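You operate a simulated robot arm through the tools that you are given. There is no shell and no other tool.

The job below is to be done with a simulated two-armed robot. You get a single attempt, and the scene is never put back.

Task
Fit a new core in the clamped valve, then leak-test it and vent.
Fine: one core from the green block; core tool back on its peg; pump into the green band only; leave the valve clamped.

It is judged by the outcome, as a careful person would: the job done as asked, and still so three seconds after it is handed in. It fails if anything else is knocked over, pushed out of place, dropped, spilled or broken.

Robot
Two 7-joint arms with two-finger grippers on one trunk that stands fixed in place. Base frame: the origin is at the foot of the trunk, x ahead of it, y to its left, z up. Lengths are in mm, angles in rad, forces in N, time in s.
The left shoulder is at [25, 218, 1230], the right one opposite. With the tool pointing down near the work surface each hand reaches from about 180 to 760 mm from the base axis, measured 20 degrees to its own side. Payload 2.2 kg a hand.
The tool frame of a hand sits at the grasp point between the pads (the TCP): z along the fingers, y along the line on which they close. The tips reach 19 mm beyond it. The gripper opens to 116 mm; its body begins 70 mm behind the TCP.
Orientation is that of the tool frame in the base frame, as [roll, pitch, yaw] about the fixed x, y, z axes, in that order (R = Rz(yaw) Ry(pitch) Rx(roll)). With the fingers straight down and closing along the base's y, the tool's x points along the base's -x, its y along +y and its z along -z.

Tools
- The arms move only by the tool arm_command. It takes "left_rows", "right_rows" or both (then of equal length, played together; a hand with none holds still); each is a list of rows, each an object of numbers (a shift or turn left out is 0, a gripper value left out holds the last): "x", "y", "z": the shift along the base's x, y, z in mm; "ax", "ay", "az": the turn, a rotation vector about the base's x, y, z in rad; "grip": the closure in counts, from 0 (fully open) to 255 (shut). In form: [{"x": .., "y": .., "z": .., "ax": .., "ay": .., "az": .., "grip": ..}, ...]. A call has 1 to 20 rows; each row shifts and turns the commanded pose from where the row before left it. A row lasts 0.2 s, in which the tool goes at most 50 mm and 0.15 rad; a call with a longer step from one row to the next is refused whole, and so is a gripper value outside its range. A pose out of reach is approached as far as the arm can. The call stops where the force on the tool passes 40 N (or 10 N more than at its start, if that is more) or the arm is blocked; 0.2 s more then pass. The fingers move at their own pace (about 203.5 mm/s each) and stop on an object; they squeeze with about 25 N. The grip force told is the motor's: it shows also when the fingers shut on nothing. Time passes only in rows, and 0.2 s behind the last, so rows that do not move let the fingers close. The reply holds the time, the measured pose of the TCP, the force on the tool along the base axes, the opening and the grip force, in the units named above and with some noise, with the torque about the TCP (base axes, N m) and any sound that the robot's microphone picked up.
- Cameras (640 x 400 px; columns grow to the right, rows downward): "scene" is now at [131.2, 29.9, 1420.8]; the picture's right is [0.32, -0.95, 0.00], its down [-0.38, -0.13, -0.92] and it looks along [0.87, 0.29, -0.40] (base axes); focal length 348 px, centre (320, 200). "left" rides on the left gripper at [69, 15, -97] in its tool frame; the picture's right is [-0.22, 0.98, 0.00], its down [-0.76, -0.17, -0.63] and it looks along [-0.62, -0.14, 0.77] (tool axes); focal length 251 px, centre (320, 200). "right" rides on the right gripper at [69, -15, -97] in its tool frame; the picture's right is [0.21, 0.98, 0.00], its down [-0.76, 0.17, -0.63] and it looks along [-0.62, 0.14, 0.77] (tool axes); focal length 251 px, centre (320, 200). There is no depth. A picture from a camera that has moved, and an enlarged one, comes with that camera's place and axes in the base frame and with its lens.
- capture(camera): a new picture of that camera. No time passes.
- slide_trunk(by): moves the trunk up (or, below 0, down) by that many mm; the arms and the scene camera ride with it, the base frame stays. It gives what a move gives, with no picture.
- pan_tilt(pan, tilt): turns the head with the scene camera to pan (to the left, within 1.396 rad either way) and tilt (down, from -0.506 to 1.204), counted from straight ahead of the robot. It gives what a move gives.
- inspect(camera, box): a new picture of the part [left, top, right, bottom] of that camera's present view, enlarged. No time passes.
- close_job(): hands the job in; it is judged then, once.

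Nothing tells you positions but the pictures and the camera data. Unless the task says otherwise, let go and move clear before handing in.

The tools are called after "Request:" as a command line: name --argument value ..., lists and objects as JSON in quotes. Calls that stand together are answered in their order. arm_command: Moves the arms, as the interface text tells. Its arguments: {"type":"object","properties":{"left_rows":{"type":"array","items":{"type":"object","properties":{"x":{"type":"number"},"y":{"type":"number"},"z":{"type":"number"},"ax":{"type":"number"},"ay":{"type":"number"},"az":{"type":"number"},"grip":{"type":"number"}}}},"right_rows":{"type":"array","items":{"type":"object","properties":{"x":{"type":"number"},"y":{"type":"number"},"z":{"type":"number"},"ax":{"type":"number"},"ay":{"type":"number"},"az":{"type":"number"},"grip":{"type":"number"}}}}},"required":[]} The other tools are called the same way: slide_trunk (by) moves the trunk up or down; pan_tilt (pan, tilt) turns the head that bears the scene camera; capture (camera) takes a picture; inspect (camera, box) takes an enlarged picture of a part of a camera's view; close_job () hands the job in.

At the start:

```text
t: 0.0
left_ee_pos: [478.0, 449.9, 1270.6]
left_ee_rot: [-3.138, -0.003, 3.141]
left_ft_force: [-0.2, 0.8, 0.3]
left_wrist_torque: [0.01, 0.03, 0.02]
left_gripper_width: 115.9
left_grasp_force: 0.1
right_ee_pos: [473.8, -18.5, 1215.8]
right_ee_rot: [-3.14, -0.001, -3.141]
right_ft_force: [0.3, -0.6, 0.2]
right_wrist_torque: [0.02, 0.03, -0.03]
right_gripper_width: 116.2
right_grasp_force: 0.0
trunk travel left (down, up): [-375.0, 115.0]
head pan, tilt (commanded): [0.321, 0.412]
```

scene: 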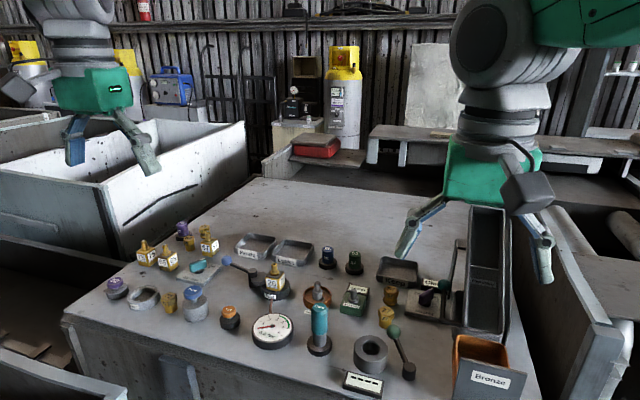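
right: 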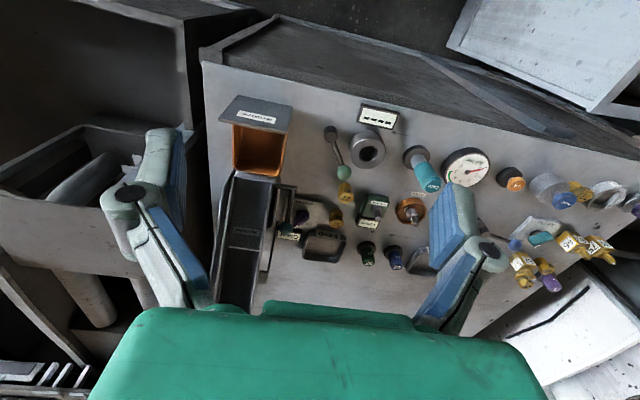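
left: 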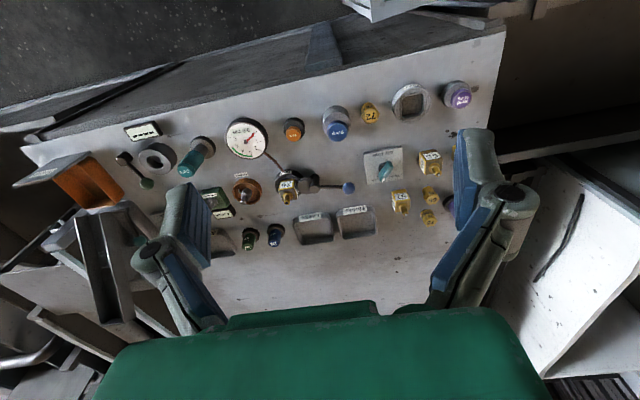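

I see a bench crowded with small parts: a gauge, a clamped valve, a teal tool, blocks, trays and labels. I will look closer before moving anything.

Request:
inspect --camera "scene" --box '[90, 200, 250, 300]'

Request:
inspect --camera "scene" --box '[150, 220, 310, 320]'

Request:
inspect --camera "scene" --box '[220, 230, 380, 330]'

Request:
inspect --camera "scene" --box '[300, 240, 540, 400]'

Request:
inspect --camera "right" --box '[220, 90, 420, 280]'

Request:
inspect --camera "left" --box '[100, 80, 320, 260]'

Request:
inspect --camera "left" --box '[260, 70, 480, 250]'

```text
4.00 times, centred on (170, 250) of scene
camera zoom: at [131.2, 29.9, 1420.8], right [0.32, -0.95, 0.0], down [-0.38, -0.13, -0.92], along [0.87, 0.29, -0.4], focal length 1393 px, centre (920, 0)
```

zoom: 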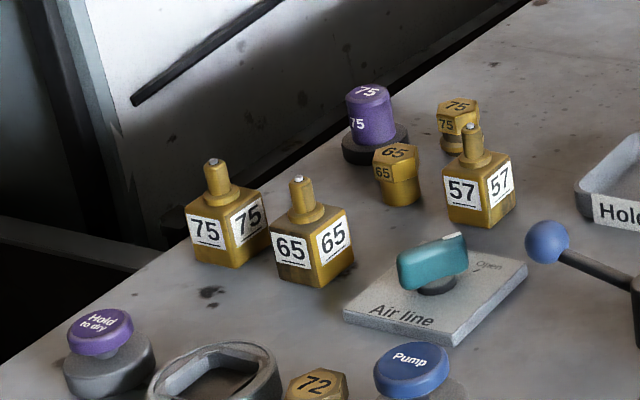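

```text
4.00 times, centred on (230, 270) of scene
camera zoom: at [131.2, 29.9, 1420.8], right [0.32, -0.95, 0.0], down [-0.38, -0.13, -0.92], along [0.87, 0.29, -0.4], focal length 1393 px, centre (680, -80)
```

zoom: 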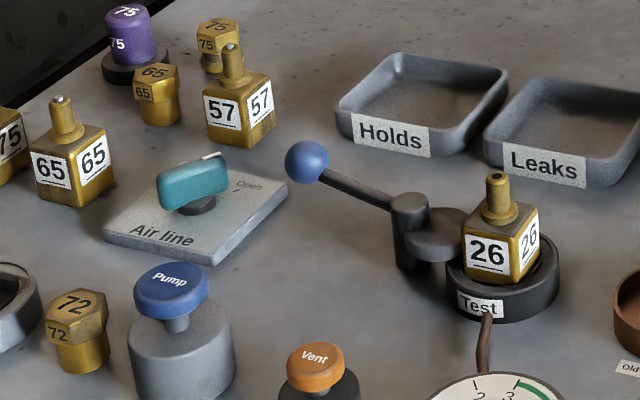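

```text
4.00 times, centred on (300, 280) of scene
camera zoom: at [131.2, 29.9, 1420.8], right [0.32, -0.95, 0.0], down [-0.38, -0.13, -0.92], along [0.87, 0.29, -0.4], focal length 1393 px, centre (400, -120)
```

zoom: 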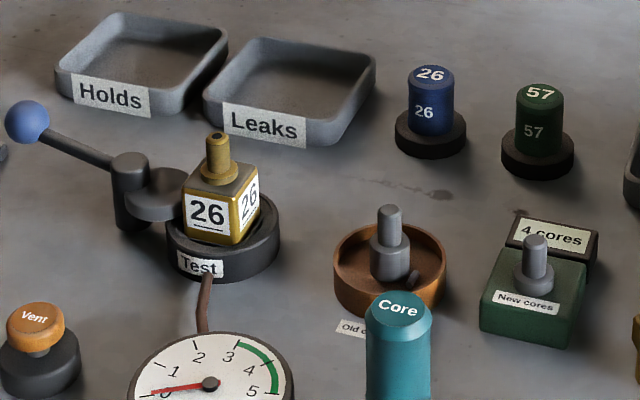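

```text
2.50 times, centred on (420, 320) of scene
camera zoom: at [131.2, 29.9, 1420.8], right [0.32, -0.95, 0.0], down [-0.38, -0.13, -0.92], along [0.87, 0.29, -0.4], focal length 870 px, centre (70, -100)
```

zoom: 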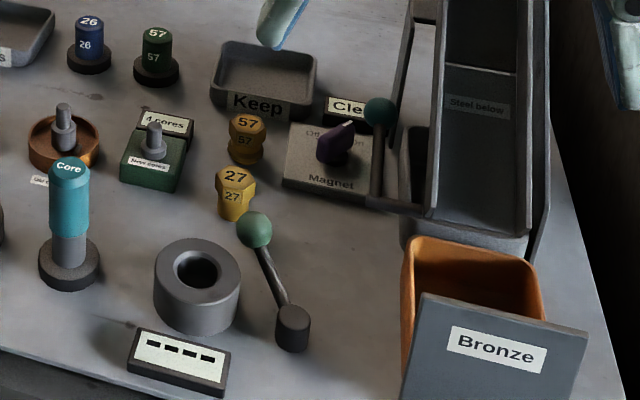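

```text
2.11 times, centred on (320, 185) of right
camera zoom: at [404.2, -33.0, 1311.8], right [-0.21, 0.98, 0.0], down [0.76, 0.17, 0.63], along [0.62, 0.13, -0.78], focal length 529 px, centre (320, 232)
```

zoom: 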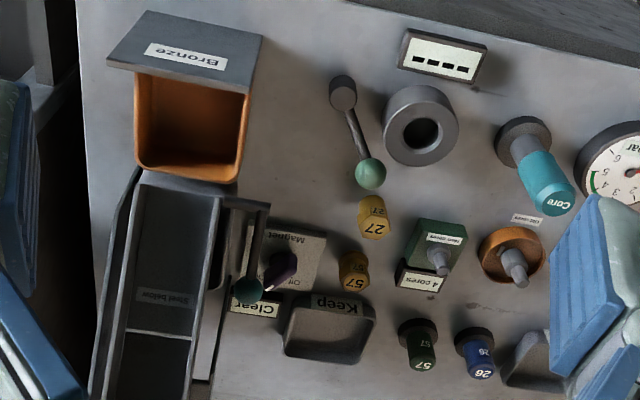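

```text
2.22 times, centred on (210, 170) of left
camera zoom: at [408.7, 463.6, 1367.4], right [0.21, 0.98, 0.0], down [0.76, -0.17, 0.63], along [0.62, -0.14, -0.78], focal length 559 px, centre (564, 267)
```

zoom: 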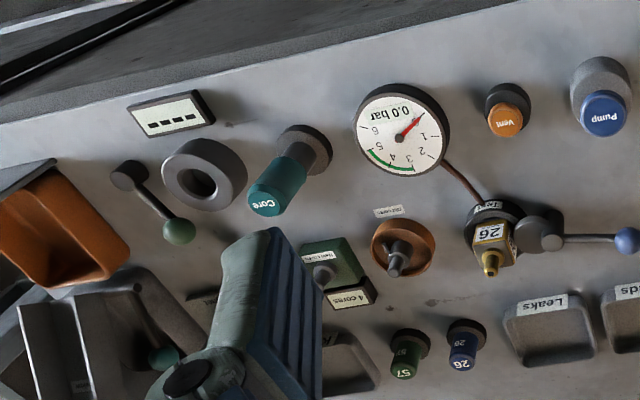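

```text
2.22 times, centred on (370, 160) of left
camera zoom: at [408.7, 463.6, 1367.4], right [0.21, 0.98, 0.0], down [0.76, -0.17, 0.63], along [0.62, -0.14, -0.78], focal length 559 px, centre (209, 289)
```

zoom: 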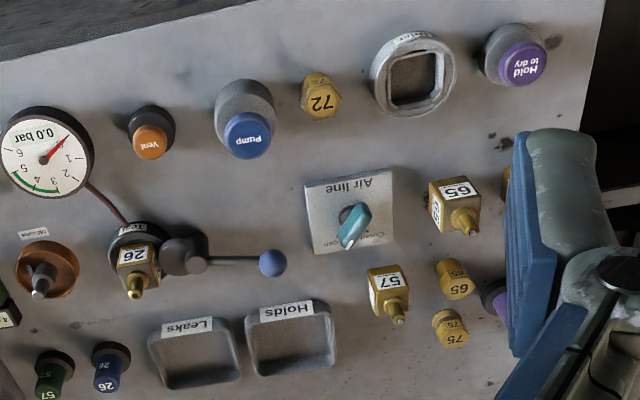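

The test clamp holds valve 26, with its lever on the left. Next to it are the gauge, Vent, Pump and Air line controls, the "Core" tool on its peg, and the green "New cores" block. I'll zoom in on the key details before moving.

Request:
inspect --camera "scene" --box '[255, 255, 295, 305]'

Request:
inspect --camera "scene" --box '[295, 275, 375, 325]'

Request:
inspect --camera "scene" --box '[170, 250, 230, 290]'

Request:
inspect --camera "scene" --box '[290, 290, 350, 360]'

Request:
inspect --camera "scene" --box '[245, 305, 305, 355]'

Request:
inspect --camera "left" --box '[360, 140, 410, 190]'

Request:
inspect --camera "left" --box '[190, 170, 270, 230]'

Request:
inspect --camera "left" --box '[265, 150, 325, 200]'

```text
8.00 times, centred on (275, 280) of scene
camera zoom: at [131.2, 29.9, 1420.8], right [0.32, -0.95, 0.0], down [-0.38, -0.13, -0.92], along [0.87, 0.29, -0.4], focal length 2786 px, centre (680, -440)
```

zoom: 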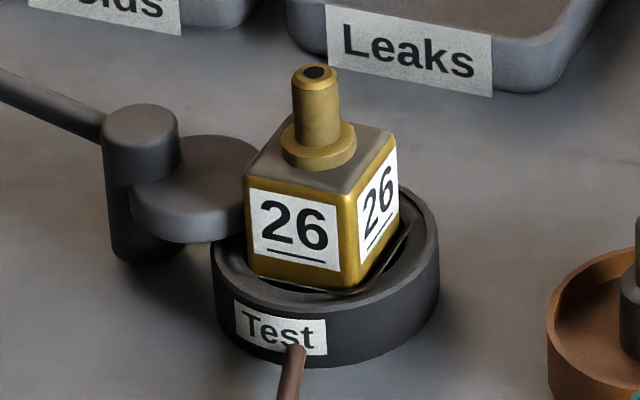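

```text
8.00 times, centred on (335, 300) of scene
camera zoom: at [131.2, 29.9, 1420.8], right [0.32, -0.95, 0.0], down [-0.38, -0.13, -0.92], along [0.87, 0.29, -0.4], focal length 2786 px, centre (200, -600)
```

zoom: 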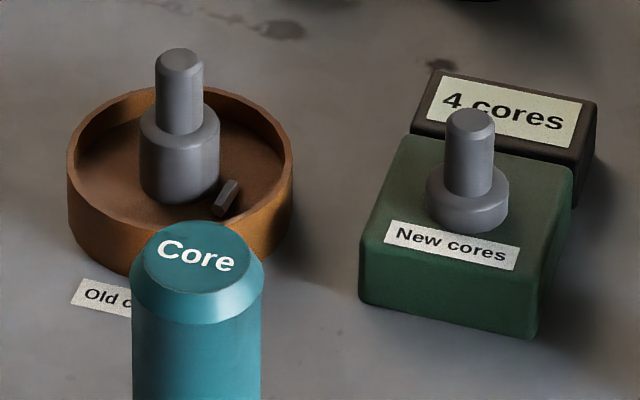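

```text
10.00 times, centred on (200, 270) of scene
camera zoom: at [131.2, 29.9, 1420.8], right [0.32, -0.95, 0.0], down [-0.38, -0.13, -0.92], along [0.87, 0.29, -0.4], focal length 3482 px, centre (1520, -500)
```

zoom: 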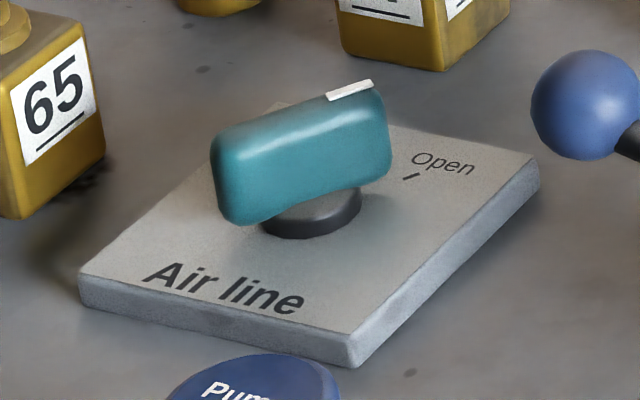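

```text
5.71 times, centred on (320, 325) of scene
camera zoom: at [131.2, 29.9, 1420.8], right [0.32, -0.95, 0.0], down [-0.38, -0.13, -0.92], along [0.87, 0.29, -0.4], focal length 1990 px, centre (320, -514)
```

zoom: 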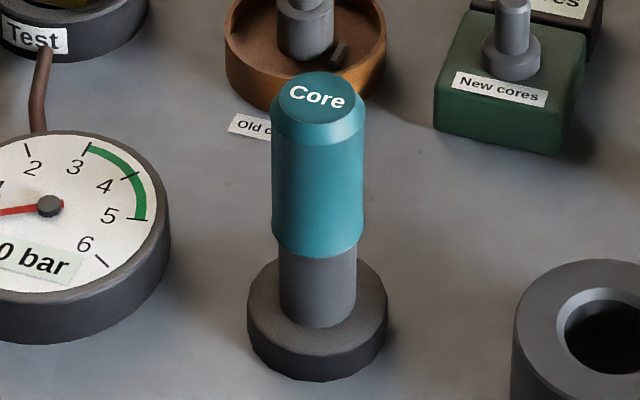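

```text
8.00 times, centred on (275, 330) of scene
camera zoom: at [131.2, 29.9, 1420.8], right [0.32, -0.95, 0.0], down [-0.38, -0.13, -0.92], along [0.87, 0.29, -0.4], focal length 2786 px, centre (680, -840)
```

zoom: 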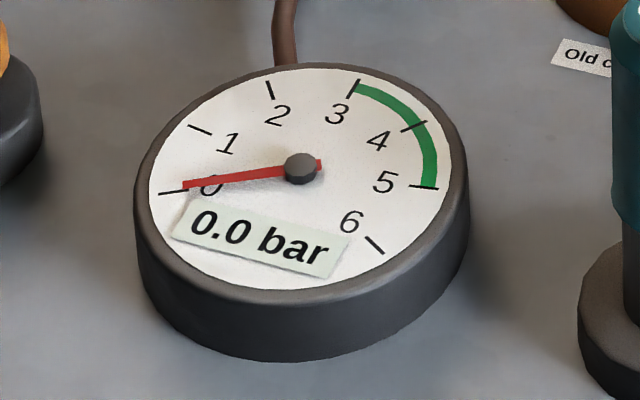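

```text
8.00 times, centred on (385, 165) of left
camera zoom: at [408.7, 463.6, 1367.4], right [0.21, 0.98, 0.0], down [0.76, -0.17, 0.63], along [0.62, -0.14, -0.78], focal length 2012 px, centre (-200, 480)
```

zoom: 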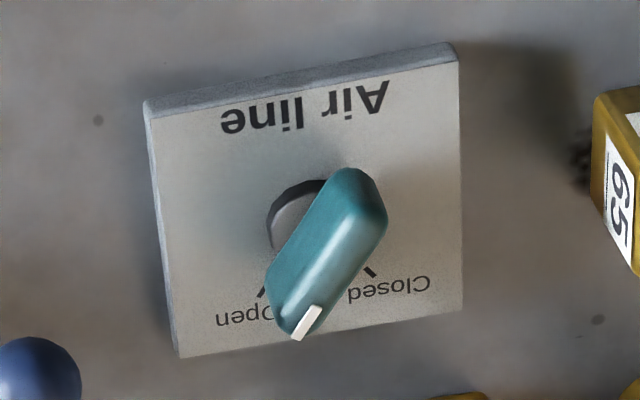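

```text
6.67 times, centred on (230, 200) of left
camera zoom: at [408.7, 463.6, 1367.4], right [0.21, 0.98, 0.0], down [0.76, -0.17, 0.63], along [0.62, -0.14, -0.78], focal length 1676 px, centre (920, 200)
```

zoom: 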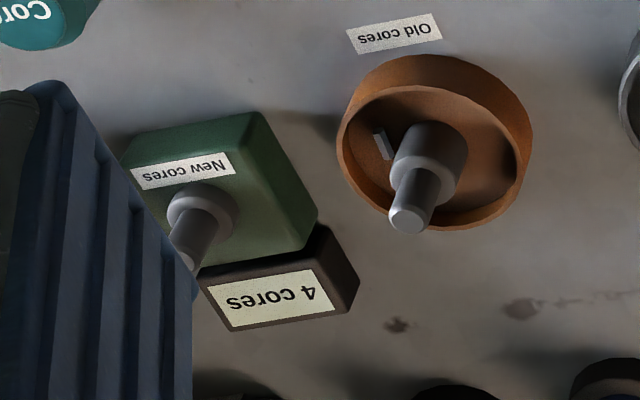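

```text
8.00 times, centred on (295, 175) of left
camera zoom: at [408.7, 463.6, 1367.4], right [0.21, 0.98, 0.0], down [0.76, -0.17, 0.63], along [0.62, -0.14, -0.78], focal length 2012 px, centre (520, 400)
```

zoom: 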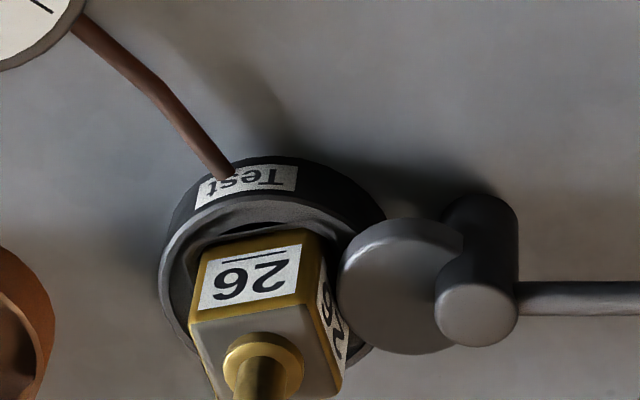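

Valve 26 has a dark, empty stem at roughly (709, 328, z≈985), and the bench top is near z≈900. The core tool stands near (590, 182) with its top near z≈1000. I'll park the right arm out of the way and bring the left hand camera in for a closer look.

Request:
arm_command --left_rows '[{"x": 16, "y": -24, "z": -20}, {"x": 16, "y": -24, "z": -20}, {"x": 16, "y": -24, "z": -20}, {"x": 16, "y": -24, "z": -20}, {"x": 16, "y": -24, "z": -20}]' --right_rows '[{"z": 20}, {"y": -40, "z": 20}, {"y": -40}, {"y": -40}, {"y": -40}]'

Request:
capture --camera "left"

Request:
capture --camera "scene"

```text
t: 1.2
left_ee_pos: [555.6, 322.9, 1175.1]
left_ee_rot: [3.139, 0.002, 3.141]
left_ft_force: [0.5, -0.8, -0.5]
left_wrist_torque: [0.0, 0.0, 0.02]
left_gripper_width: 116.3
left_grasp_force: 0.1
right_ee_pos: [470.5, -186.2, 1256.6]
right_ee_rot: [3.139, 0.0, 3.14]
right_ft_force: [0.2, -0.4, -0.5]
right_wrist_torque: [0.09, 0.01, 0.01]
right_gripper_width: 116.0
right_grasp_force: 0.0
trunk travel left (down, up): [-375.0, 115.0]
head pan, tilt (commanded): [0.321, 0.412]
```

```text
taken
camera left: at [487.0, 336.8, 1271.1], right [0.21, 0.98, 0.0], down [0.76, -0.17, 0.63], along [0.62, -0.13, -0.77], focal length 251 px, centre (320, 200)
```

left: 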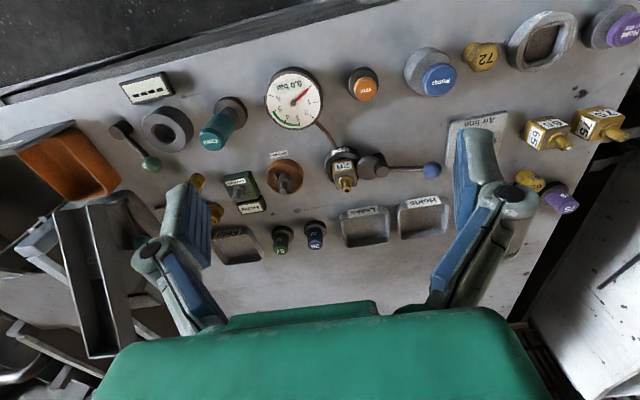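

```text
taken
camera scene: at [132.9, 25.5, 1420.7], right [0.32, -0.95, 0.0], down [-0.38, -0.12, -0.91], along [0.87, 0.29, -0.4], focal length 348 px, centre (320, 200)
```

scene: 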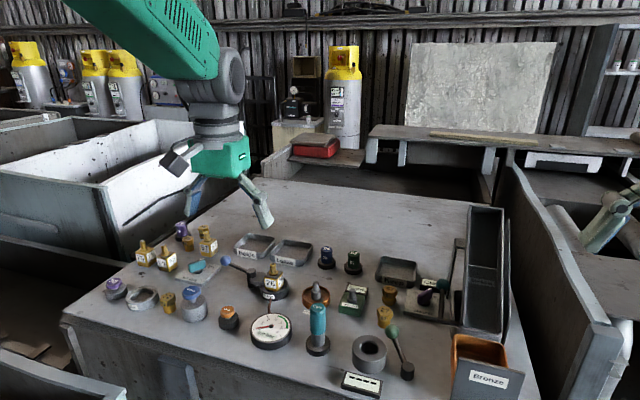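

I have a closer view of the clamp, gauge and buttons. I'll zoom the left camera for precise pixel positions of the tool, core block and valve.

Request:
inspect --camera "left" --box '[180, 80, 260, 160]'

Request:
inspect --camera "left" --box '[210, 150, 310, 230]'

Request:
inspect --camera "left" --box '[310, 130, 390, 210]'

Request:
inspect --camera "left" --box '[340, 40, 480, 130]'

Request:
inspect --camera "left" --box '[110, 60, 180, 110]'

```text
5.00 times, centred on (220, 120) of left
camera zoom: at [487.0, 336.8, 1271.1], right [0.21, 0.98, 0.0], down [0.76, -0.17, 0.63], along [0.62, -0.13, -0.77], focal length 1257 px, centre (820, 600)
```

zoom: 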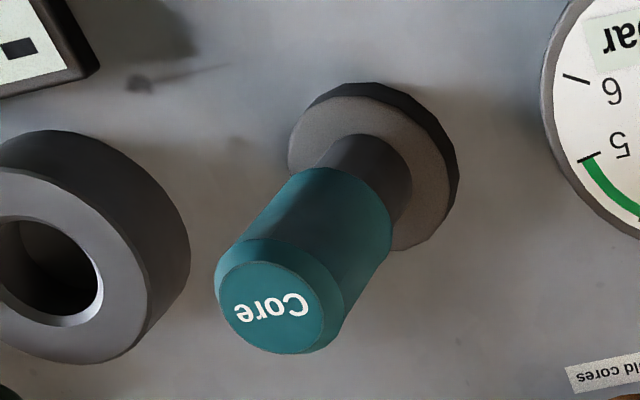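

```text
5.00 times, centred on (260, 190) of left
camera zoom: at [487.0, 336.8, 1271.1], right [0.21, 0.98, 0.0], down [0.76, -0.17, 0.63], along [0.62, -0.13, -0.77], focal length 1257 px, centre (620, 250)
```

zoom: 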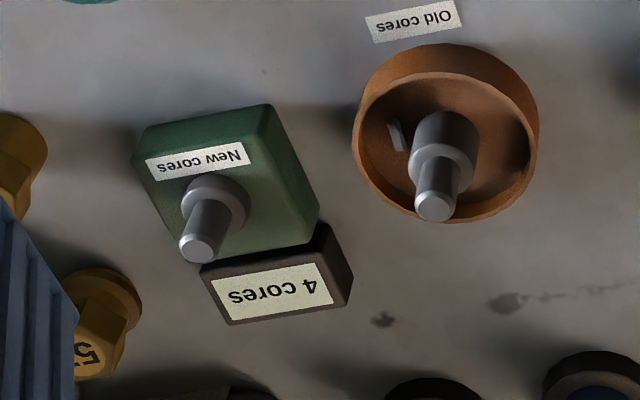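

```text
5.00 times, centred on (350, 170) of left
camera zoom: at [487.0, 336.8, 1271.1], right [0.21, 0.98, 0.0], down [0.76, -0.17, 0.63], along [0.62, -0.13, -0.77], focal length 1257 px, centre (170, 350)
```

zoom: 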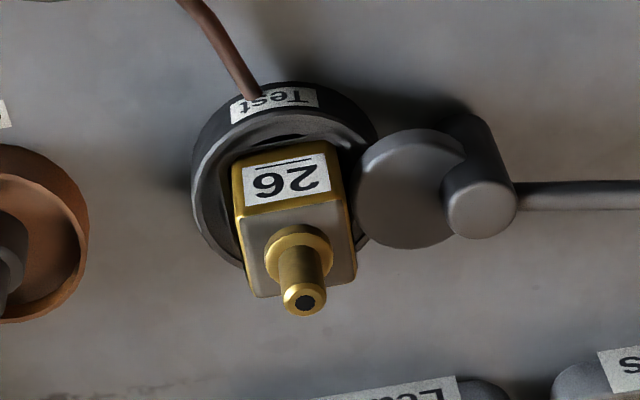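

```text
4.44 times, centred on (410, 85) of left
camera zoom: at [487.0, 336.8, 1271.1], right [0.21, 0.98, 0.0], down [0.76, -0.17, 0.63], along [0.62, -0.13, -0.77], focal length 1118 px, centre (-80, 711)
```

zoom: 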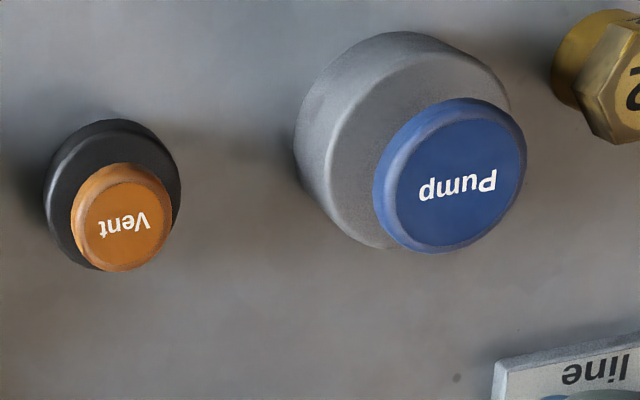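

```text
8.00 times, centred on (145, 85) of left
camera zoom: at [487.0, 336.8, 1271.1], right [0.21, 0.98, 0.0], down [0.76, -0.17, 0.63], along [0.62, -0.13, -0.77], focal length 2012 px, centre (1720, 1120)
```

zoom: 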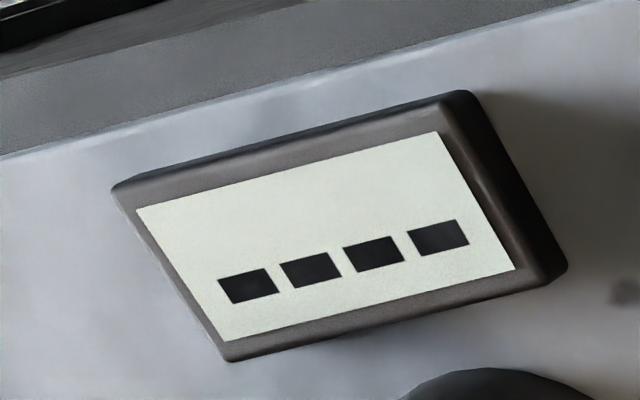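

The core tool top is near (589, 183) and z≈1000. I'll move the left hand above it, staying clear, and check the alignment with its camera.

Request:
arm_command --left_rows '[{"x": 8, "y": -35}, {"x": 8, "y": -35}, {"x": 8, "y": -35}, {"x": 9, "y": -35}, {"z": -33}, {"z": -33}, {"z": -29}]'

Request:
capture --camera "left"

Request:
capture --camera "scene"

```text
t: 2.8
left_ee_pos: [585.4, 188.2, 1075.8]
left_ee_rot: [-3.141, 0.001, 3.141]
left_ft_force: [0.2, -0.2, 0.0]
left_wrist_torque: [-0.04, 0.0, 0.0]
left_gripper_width: 115.9
left_grasp_force: 0.0
right_ee_pos: [471.0, -183.9, 1257.5]
right_ee_rot: [-3.141, 0.002, 3.142]
right_ft_force: [1.0, -0.4, 0.3]
right_wrist_torque: [-0.01, 0.02, -0.01]
right_gripper_width: 115.9
right_grasp_force: 0.1
trunk travel left (down, up): [-375.0, 115.0]
head pan, tilt (commanded): [0.321, 0.412]
```

```text
taken
camera left: at [516.6, 201.8, 1172.4], right [0.22, 0.98, 0.0], down [0.76, -0.17, 0.63], along [0.62, -0.14, -0.77], focal length 251 px, centre (320, 200)
```

left: 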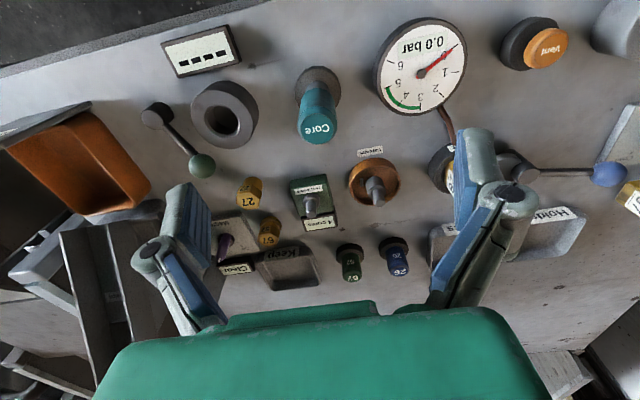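

```text
taken
camera scene: at [132.5, 27.9, 1420.7], right [0.32, -0.95, 0.0], down [-0.38, -0.13, -0.91], along [0.87, 0.29, -0.4], focal length 348 px, centre (320, 200)
```

scene: 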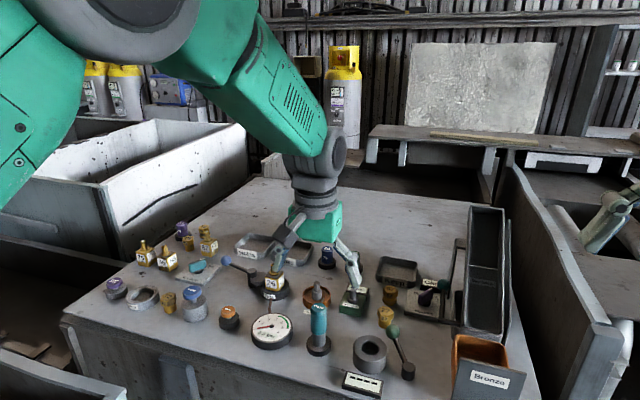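

The tool is nearly centred under the left hand. I'll zoom in to fix its position and height.

Request:
inspect --camera "left" --box '[280, 50, 360, 160]'

Request:
inspect --camera "scene" --box '[240, 230, 400, 370]'

Request:
inspect --camera "left" --box '[280, 130, 410, 240]'

```text
3.64 times, centred on (320, 105) of left
camera zoom: at [516.6, 201.8, 1172.4], right [0.22, 0.98, 0.0], down [0.76, -0.17, 0.63], along [0.62, -0.14, -0.77], focal length 914 px, centre (320, 546)
```

zoom: 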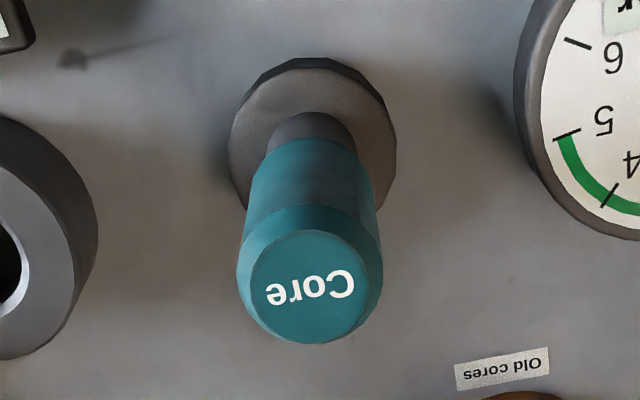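

```text
2.86 times, centred on (320, 300) of scene
camera zoom: at [132.5, 27.9, 1420.7], right [0.32, -0.95, 0.0], down [-0.38, -0.13, -0.91], along [0.87, 0.29, -0.4], focal length 995 px, centre (320, -86)
```

zoom: 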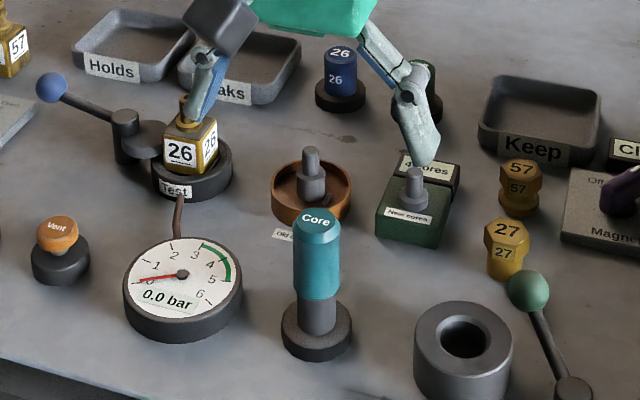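

```text
3.64 times, centred on (345, 185) of left
camera zoom: at [516.6, 201.8, 1172.4], right [0.22, 0.98, 0.0], down [0.76, -0.17, 0.63], along [0.62, -0.14, -0.77], focal length 914 px, centre (229, 254)
```

zoom: 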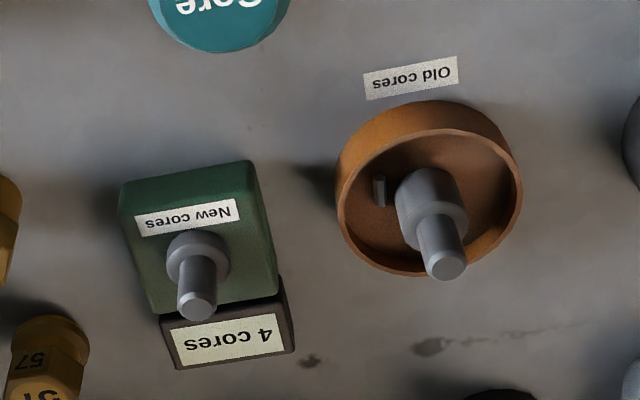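

Triangulated positions:

| Item | x | y | z (top) |
|---|---|---|---|
| Core tool | 587 | 186 | 1004 |
| New-core pin | 705 | 152 | 960 |
| Valve stem | 711 | 328 | 977 |

Before picking anything up, I'll check that the left hand can reach above the valve, and refine the valve position from there.

Request:
arm_command --left_rows '[{"z": 20}, {"x": 25, "y": 28}, {"x": 25, "y": 28}, {"x": 25, "y": 28}, {"x": 25, "y": 28}, {"x": 24, "y": 28}, {}]'

Request:
capture --camera "left"

Request:
inspect --camera "left" --box '[280, 80, 380, 180]'

Request:
inspect --camera "left" --box '[140, 50, 340, 190]'

```text
t: 4.4
left_ee_pos: [713.6, 329.6, 1097.9]
left_ee_rot: [-3.141, 0.004, -3.141]
left_ft_force: [-0.4, 1.3, 0.6]
left_wrist_torque: [0.02, 0.0, 0.01]
left_gripper_width: 116.1
left_grasp_force: 0.1
right_ee_pos: [468.7, -182.9, 1258.6]
right_ee_rot: [-3.141, 0.005, 3.141]
right_ft_force: [0.2, -0.2, -0.3]
right_wrist_torque: [-0.01, -0.01, -0.02]
right_gripper_width: 116.1
right_grasp_force: 0.1
trunk travel left (down, up): [-375.0, 115.0]
head pan, tilt (commanded): [0.321, 0.412]
```

```text
taken
camera left: at [643.8, 344.6, 1195.3], right [0.21, 0.98, 0.0], down [0.76, -0.17, 0.63], along [0.62, -0.14, -0.77], focal length 251 px, centre (320, 200)
```

left: 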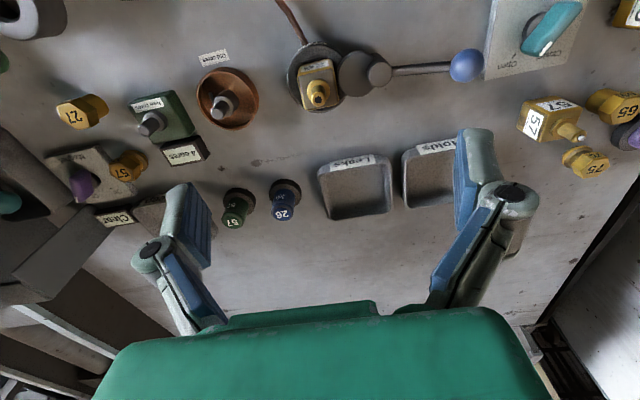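

```text
4.00 times, centred on (330, 130) of left
camera zoom: at [643.8, 344.6, 1195.3], right [0.21, 0.98, 0.0], down [0.76, -0.17, 0.63], along [0.62, -0.14, -0.77], focal length 1006 px, centre (280, 480)
```

zoom: 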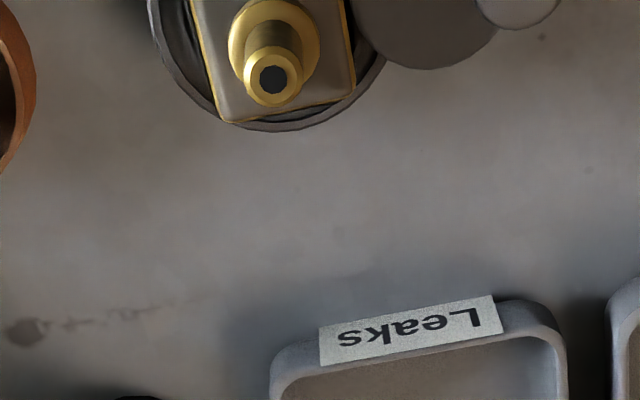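

```text
2.86 times, centred on (240, 120) of left
camera zoom: at [643.8, 344.6, 1195.3], right [0.21, 0.98, 0.0], down [0.76, -0.17, 0.63], along [0.62, -0.14, -0.77], focal length 718 px, centre (549, 429)
```

zoom: 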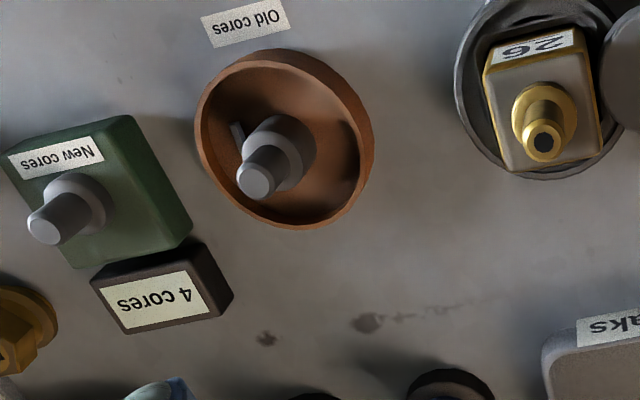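

The reach is fine, and the valve stem refines to about (710.6, 329, 979). Now I'll go back above the core tool with the gripper half closed and check the alignment before descending.

Request:
arm_command --left_rows '[{"x": -25, "y": -29, "grip": 120}, {"x": -25, "y": -29}, {"x": -25, "y": -29}, {"x": -25, "y": -29}, {"x": -27, "y": -28}, {}, {}]'

Request:
inspect --camera "left" --box '[270, 40, 370, 160]'

Request:
capture --camera "left"

```text
t: 6.0
left_ee_pos: [585.2, 184.3, 1097.6]
left_ee_rot: [3.14, 0.001, 3.14]
left_ft_force: [0.0, -0.1, 0.3]
left_wrist_torque: [0.03, -0.01, 0.0]
left_gripper_width: 61.3
left_grasp_force: 0.1
right_ee_pos: [468.7, -184.6, 1259.3]
right_ee_rot: [-3.141, 0.001, -3.141]
right_ft_force: [-0.9, -0.4, -1.0]
right_wrist_torque: [0.01, 0.0, -0.05]
right_gripper_width: 116.1
right_grasp_force: 0.0
trunk travel left (down, up): [-375.0, 115.0]
head pan, tilt (commanded): [0.321, 0.412]
```

```text
3.33 times, centred on (320, 100) of left
camera zoom: at [516.5, 198.1, 1194.9], right [0.21, 0.98, 0.0], down [0.76, -0.17, 0.63], along [0.62, -0.14, -0.77], focal length 838 px, centre (320, 533)
```

zoom: 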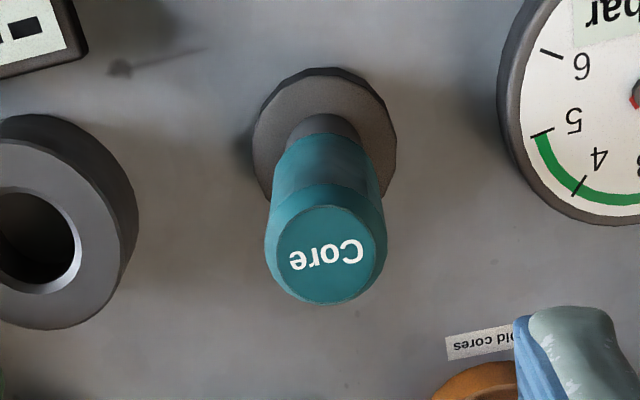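

```text
taken
camera left: at [516.5, 198.1, 1194.9], right [0.21, 0.98, 0.0], down [0.76, -0.17, 0.63], along [0.62, -0.14, -0.77], focal length 251 px, centre (320, 200)
```

left: 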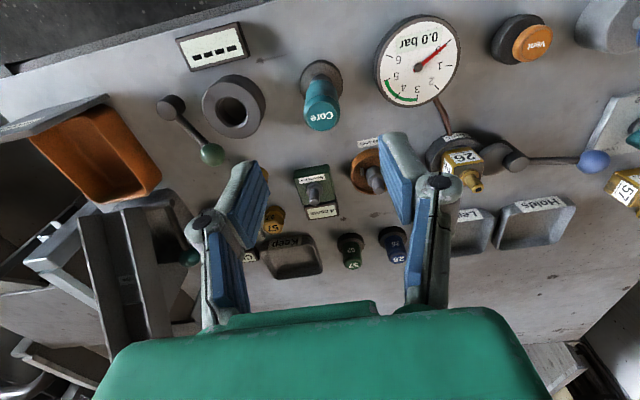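

The tool reads (587.1, 185.3) again, so the estimates agree. I'll move down partway with a small correction and verify the straddle.

Request:
arm_command --left_rows '[{"x": 1.8, "y": 1.2, "z": -25}, {"z": -30}, {"z": -25}, {}, {}]'

Request:
capture --camera "left"

Request:
inspect --camera "scene" --box '[260, 240, 380, 360]'

```text
t: 7.2
left_ee_pos: [587.0, 184.2, 1019.5]
left_ee_rot: [3.14, 0.002, -3.141]
left_ft_force: [-0.5, 0.3, 0.8]
left_wrist_torque: [0.02, 0.02, 0.02]
left_gripper_width: 61.0
left_grasp_force: 0.1
right_ee_pos: [469.8, -185.8, 1258.2]
right_ee_rot: [3.139, 0.002, 3.141]
right_ft_force: [0.3, 0.5, 0.4]
right_wrist_torque: [-0.01, 0.02, 0.03]
right_gripper_width: 115.9
right_grasp_force: 0.1
trunk travel left (down, up): [-375.0, 115.0]
head pan, tilt (commanded): [0.321, 0.412]
```

```text
taken
camera left: at [518.1, 198.7, 1115.6], right [0.21, 0.98, 0.0], down [0.76, -0.17, 0.63], along [0.62, -0.14, -0.77], focal length 251 px, centre (320, 200)
```

left: 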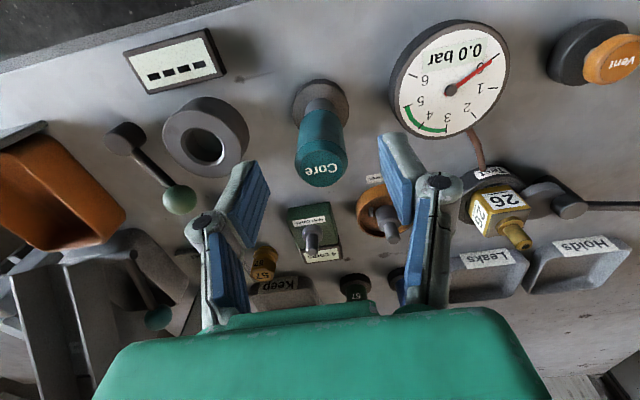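

```text
3.33 times, centred on (320, 300) of scene
camera zoom: at [131.9, 26.9, 1420.9], right [0.32, -0.95, 0.0], down [-0.38, -0.13, -0.92], along [0.87, 0.29, -0.4], focal length 1161 px, centre (320, -133)
```

zoom: 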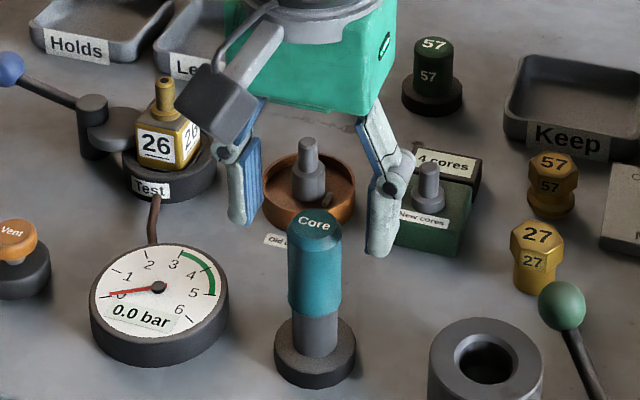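

The fingers straddle the tool symmetrically. I'll descend to mid-handle and grip.

Request:
arm_command --left_rows '[{"z": -15}, {"z": -15}, {"z": -12}, {}, {"grip": 255}, {}, {}, {}]'

Request:
capture --camera "left"

Request:
inspect --camera "scene" --box '[260, 240, 380, 360]'

```text
t: 9.0
left_ee_pos: [586.4, 185.1, 977.3]
left_ee_rot: [3.14, 0.001, 3.14]
left_ft_force: [-0.1, -0.1, 0.2]
left_wrist_torque: [-0.03, -0.02, 0.01]
left_gripper_width: 30.1
left_grasp_force: 24.6
right_ee_pos: [468.8, -185.0, 1258.4]
right_ee_rot: [3.139, 0.002, 3.142]
right_ft_force: [-0.5, -0.1, 0.6]
right_wrist_torque: [-0.01, 0.03, 0.03]
right_gripper_width: 116.1
right_grasp_force: 0.1
trunk travel left (down, up): [-375.0, 115.0]
head pan, tilt (commanded): [0.321, 0.412]
```

```text
taken
camera left: at [517.8, 198.8, 1073.2], right [0.21, 0.98, 0.0], down [0.76, -0.17, 0.63], along [0.62, -0.14, -0.77], focal length 251 px, centre (320, 200)
```

left: 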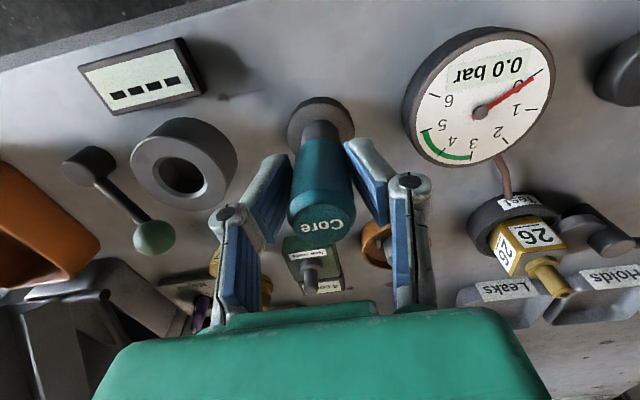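

```text
3.33 times, centred on (320, 300) of scene
camera zoom: at [132.0, 26.8, 1420.8], right [0.32, -0.95, 0.0], down [-0.38, -0.13, -0.92], along [0.87, 0.29, -0.4], focal length 1161 px, centre (320, -133)
```

zoom: 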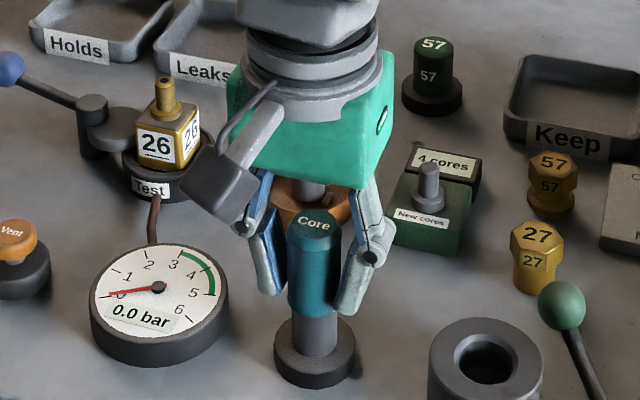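

The tool is gripped at TCP (586.4, 185.1, 977.3), and I note that pose for returning it. Now I'll lift straight up gently.

Request:
arm_command --left_rows '[{"z": 10}, {"z": 15}, {"z": 20}, {"z": 25}, {"z": 30}, {}, {}]'

Request:
capture --camera "left"

Request:
inspect --camera "scene" --box '[240, 200, 400, 360]'

```text
t: 10.6
left_ee_pos: [587.3, 182.2, 1076.5]
left_ee_rot: [-3.142, 0.001, -3.142]
left_ft_force: [-0.4, 0.6, -1.2]
left_wrist_torque: [-0.01, 0.0, 0.02]
left_gripper_width: 30.0
left_grasp_force: 25.2
right_ee_pos: [470.5, -184.8, 1258.5]
right_ee_rot: [3.14, 0.002, 3.142]
right_ft_force: [0.0, 0.5, 0.5]
right_wrist_torque: [-0.03, 0.0, 0.0]
right_gripper_width: 116.0
right_grasp_force: 0.1
trunk travel left (down, up): [-375.0, 115.0]
head pan, tilt (commanded): [0.321, 0.412]
```

```text
taken
camera left: at [518.6, 196.7, 1172.2], right [0.21, 0.98, 0.0], down [0.76, -0.17, 0.63], along [0.62, -0.14, -0.77], focal length 251 px, centre (320, 200)
```

left: 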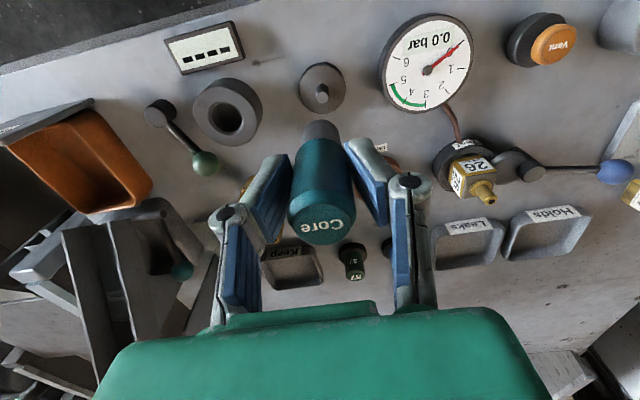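

```text
2.50 times, centred on (320, 280) of scene
camera zoom: at [132.1, 26.9, 1420.8], right [0.32, -0.95, 0.0], down [-0.38, -0.13, -0.92], along [0.87, 0.29, -0.4], focal length 870 px, centre (320, 0)
```

zoom: 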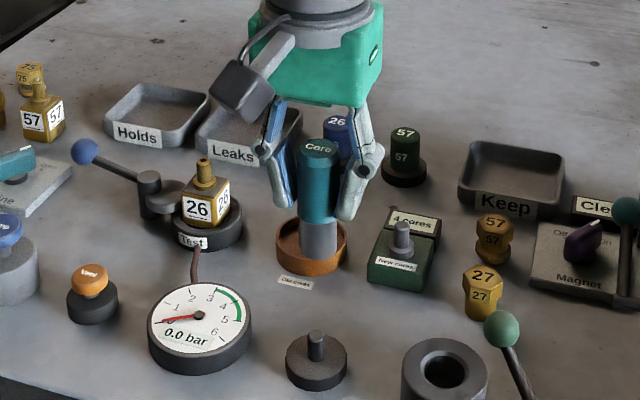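

The tool came off cleanly; the peg is a disc with a small pin. I'll measure how the tool sits in the grip.

Request:
inspect --camera "left" --box '[270, 60, 370, 260]'

Request:
inspect --camera "left" --box '[280, 110, 370, 160]'

Request:
inspect --camera "scene" --box '[290, 240, 350, 310]'

Request:
inspect --camera "scene" --box '[330, 270, 380, 330]'

```text
2.00 times, centred on (320, 160) of left
camera zoom: at [518.6, 196.7, 1172.2], right [0.21, 0.98, 0.0], down [0.76, -0.17, 0.63], along [0.62, -0.14, -0.77], focal length 503 px, centre (320, 280)
```

zoom: 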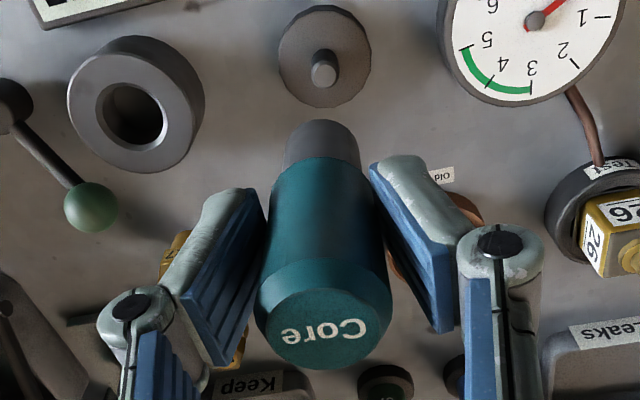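

```text
7.11 times, centred on (325, 135) of left
camera zoom: at [518.6, 196.7, 1172.2], right [0.21, 0.98, 0.0], down [0.76, -0.17, 0.63], along [0.62, -0.14, -0.77], focal length 1788 px, centre (284, 662)
```

zoom: 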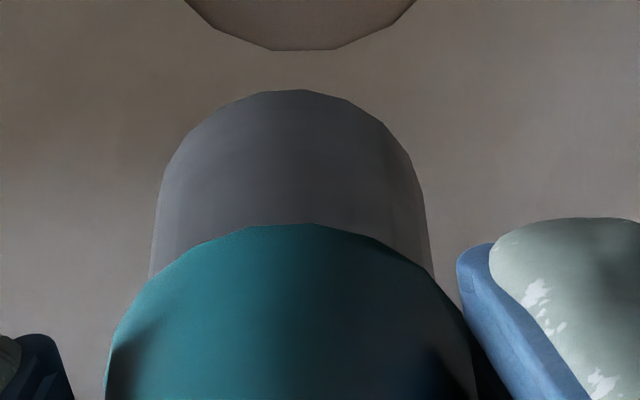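

```text
5.71 times, centred on (320, 275) of scene
camera zoom: at [132.1, 26.9, 1420.8], right [0.32, -0.95, 0.0], down [-0.38, -0.13, -0.92], along [0.87, 0.29, -0.4], focal length 1990 px, centre (320, -229)
```

zoom: 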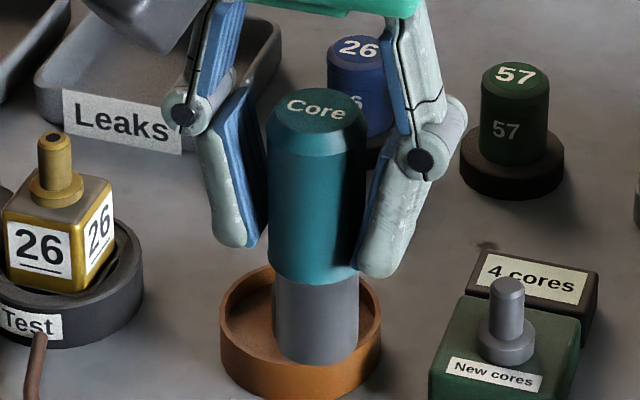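

```text
6.67 times, centred on (355, 300) of scene
camera zoom: at [132.1, 26.9, 1420.8], right [0.32, -0.95, 0.0], down [-0.38, -0.13, -0.92], along [0.87, 0.29, -0.4], focal length 2321 px, centre (87, -467)
```

zoom: 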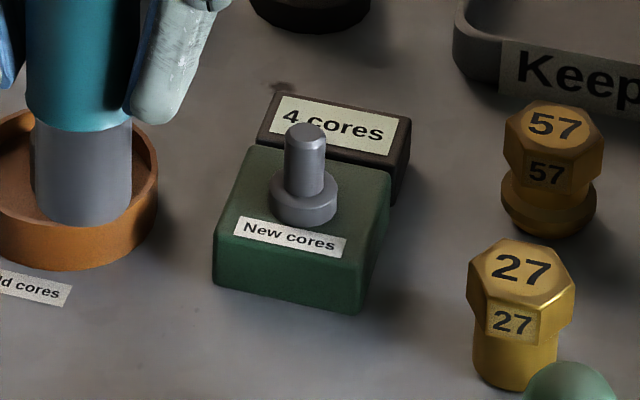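

The tool bottom is about 52–53 mm below the TCP and its top about 29 mm above. I'll move over the new-core pin at (705.5, 152) at the same height and check the alignment.

Request:
arm_command --left_rows '[{"x": 23.6, "y": -6}, {"x": 23.6, "y": -6}, {"x": 23.6, "y": -6}, {"x": 23.6, "y": -6}, {"x": 23.6, "y": -6}, {}, {}, {}]'

Request:
capture --camera "left"

Request:
inspect --camera "left" --box '[270, 60, 370, 160]'

Request:
inspect --camera "scene" --box '[310, 220, 410, 330]'

```text
t: 12.4
left_ee_pos: [705.5, 154.3, 1076.2]
left_ee_rot: [3.141, 0.001, 3.141]
left_ft_force: [0.1, 0.4, -1.2]
left_wrist_torque: [0.0, 0.01, 0.02]
left_gripper_width: 30.2
left_grasp_force: 25.1
right_ee_pos: [470.7, -185.8, 1257.8]
right_ee_rot: [3.138, 0.002, 3.14]
right_ft_force: [0.6, -0.1, -0.1]
right_wrist_torque: [-0.01, 0.01, 0.03]
right_gripper_width: 116.2
right_grasp_force: 0.0
trunk travel left (down, up): [-375.0, 115.0]
head pan, tilt (commanded): [0.321, 0.412]
```

```text
taken
camera left: at [637.5, 166.9, 1171.4], right [0.21, 0.98, 0.0], down [0.76, -0.17, 0.63], along [0.62, -0.13, -0.77], focal length 251 px, centre (320, 200)
```

left: 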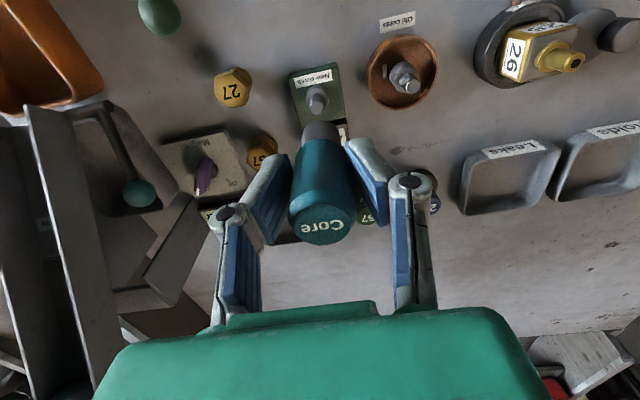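

```text
4.00 times, centred on (320, 110) of left
camera zoom: at [637.5, 166.9, 1171.4], right [0.21, 0.98, 0.0], down [0.76, -0.17, 0.63], along [0.62, -0.13, -0.77], focal length 1006 px, centre (320, 560)
```

zoom: 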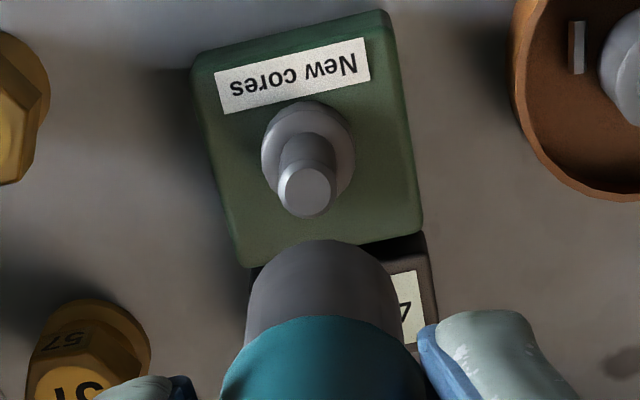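

```text
3.64 times, centred on (360, 275) of scene
camera zoom: at [133.5, 26.7, 1420.7], right [0.32, -0.95, 0.0], down [-0.38, -0.13, -0.91], along [0.87, 0.29, -0.4], focal length 1266 px, centre (174, -73)
```

zoom: 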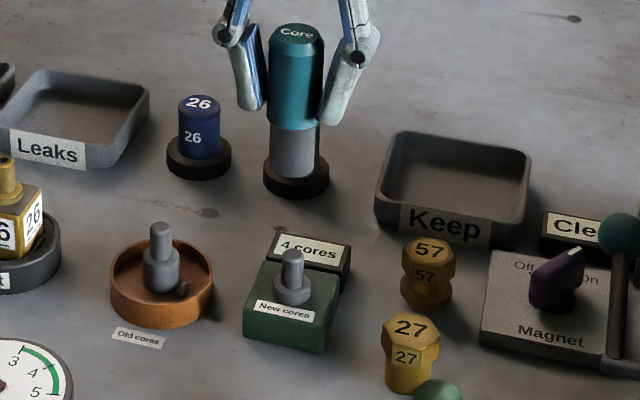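

The pin appears about 2 mm further in x and 3 mm lower in y than the tool axis. I'll correct, come down to just above the pin and recheck.

Request:
arm_command --left_rows '[{"x": 1.8, "y": -3.2}, {"z": -20}, {"z": -20}, {}, {}, {}]'

Request:
inspect --camera "left" --box '[280, 80, 360, 160]'

Request:
inspect --camera "scene" --box '[320, 240, 400, 330]'

```text
t: 13.8
left_ee_pos: [707.6, 150.0, 1035.8]
left_ee_rot: [3.139, 0.003, -3.141]
left_ft_force: [-1.0, 0.8, -1.3]
left_wrist_torque: [-0.04, -0.02, -0.02]
left_gripper_width: 30.3
left_grasp_force: 25.0
right_ee_pos: [468.6, -185.5, 1258.1]
right_ee_rot: [3.14, 0.002, 3.14]
right_ft_force: [-0.3, 0.0, -0.3]
right_wrist_torque: [-0.02, 0.02, 0.0]
right_gripper_width: 116.2
right_grasp_force: 0.0
trunk travel left (down, up): [-375.0, 115.0]
head pan, tilt (commanded): [0.321, 0.412]
```

```text
5.00 times, centred on (320, 120) of left
camera zoom: at [638.1, 164.4, 1132.4], right [0.21, 0.98, 0.0], down [0.76, -0.17, 0.63], along [0.62, -0.13, -0.77], focal length 1257 px, centre (320, 600)
```

zoom: 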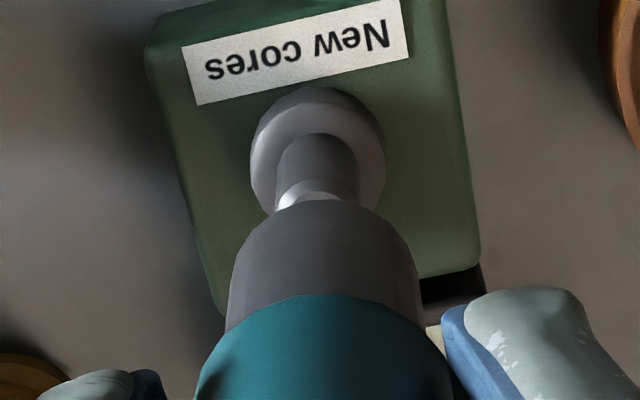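

```text
4.44 times, centred on (360, 285) of scene
camera zoom: at [132.8, 26.7, 1420.8], right [0.32, -0.95, 0.0], down [-0.38, -0.13, -0.91], along [0.87, 0.29, -0.4], focal length 1548 px, centre (142, -178)
```

zoom: 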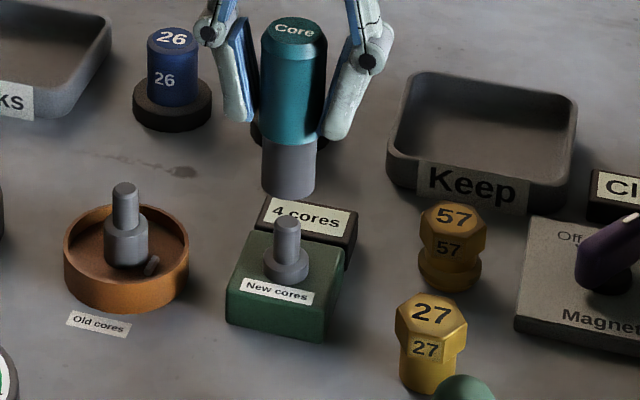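

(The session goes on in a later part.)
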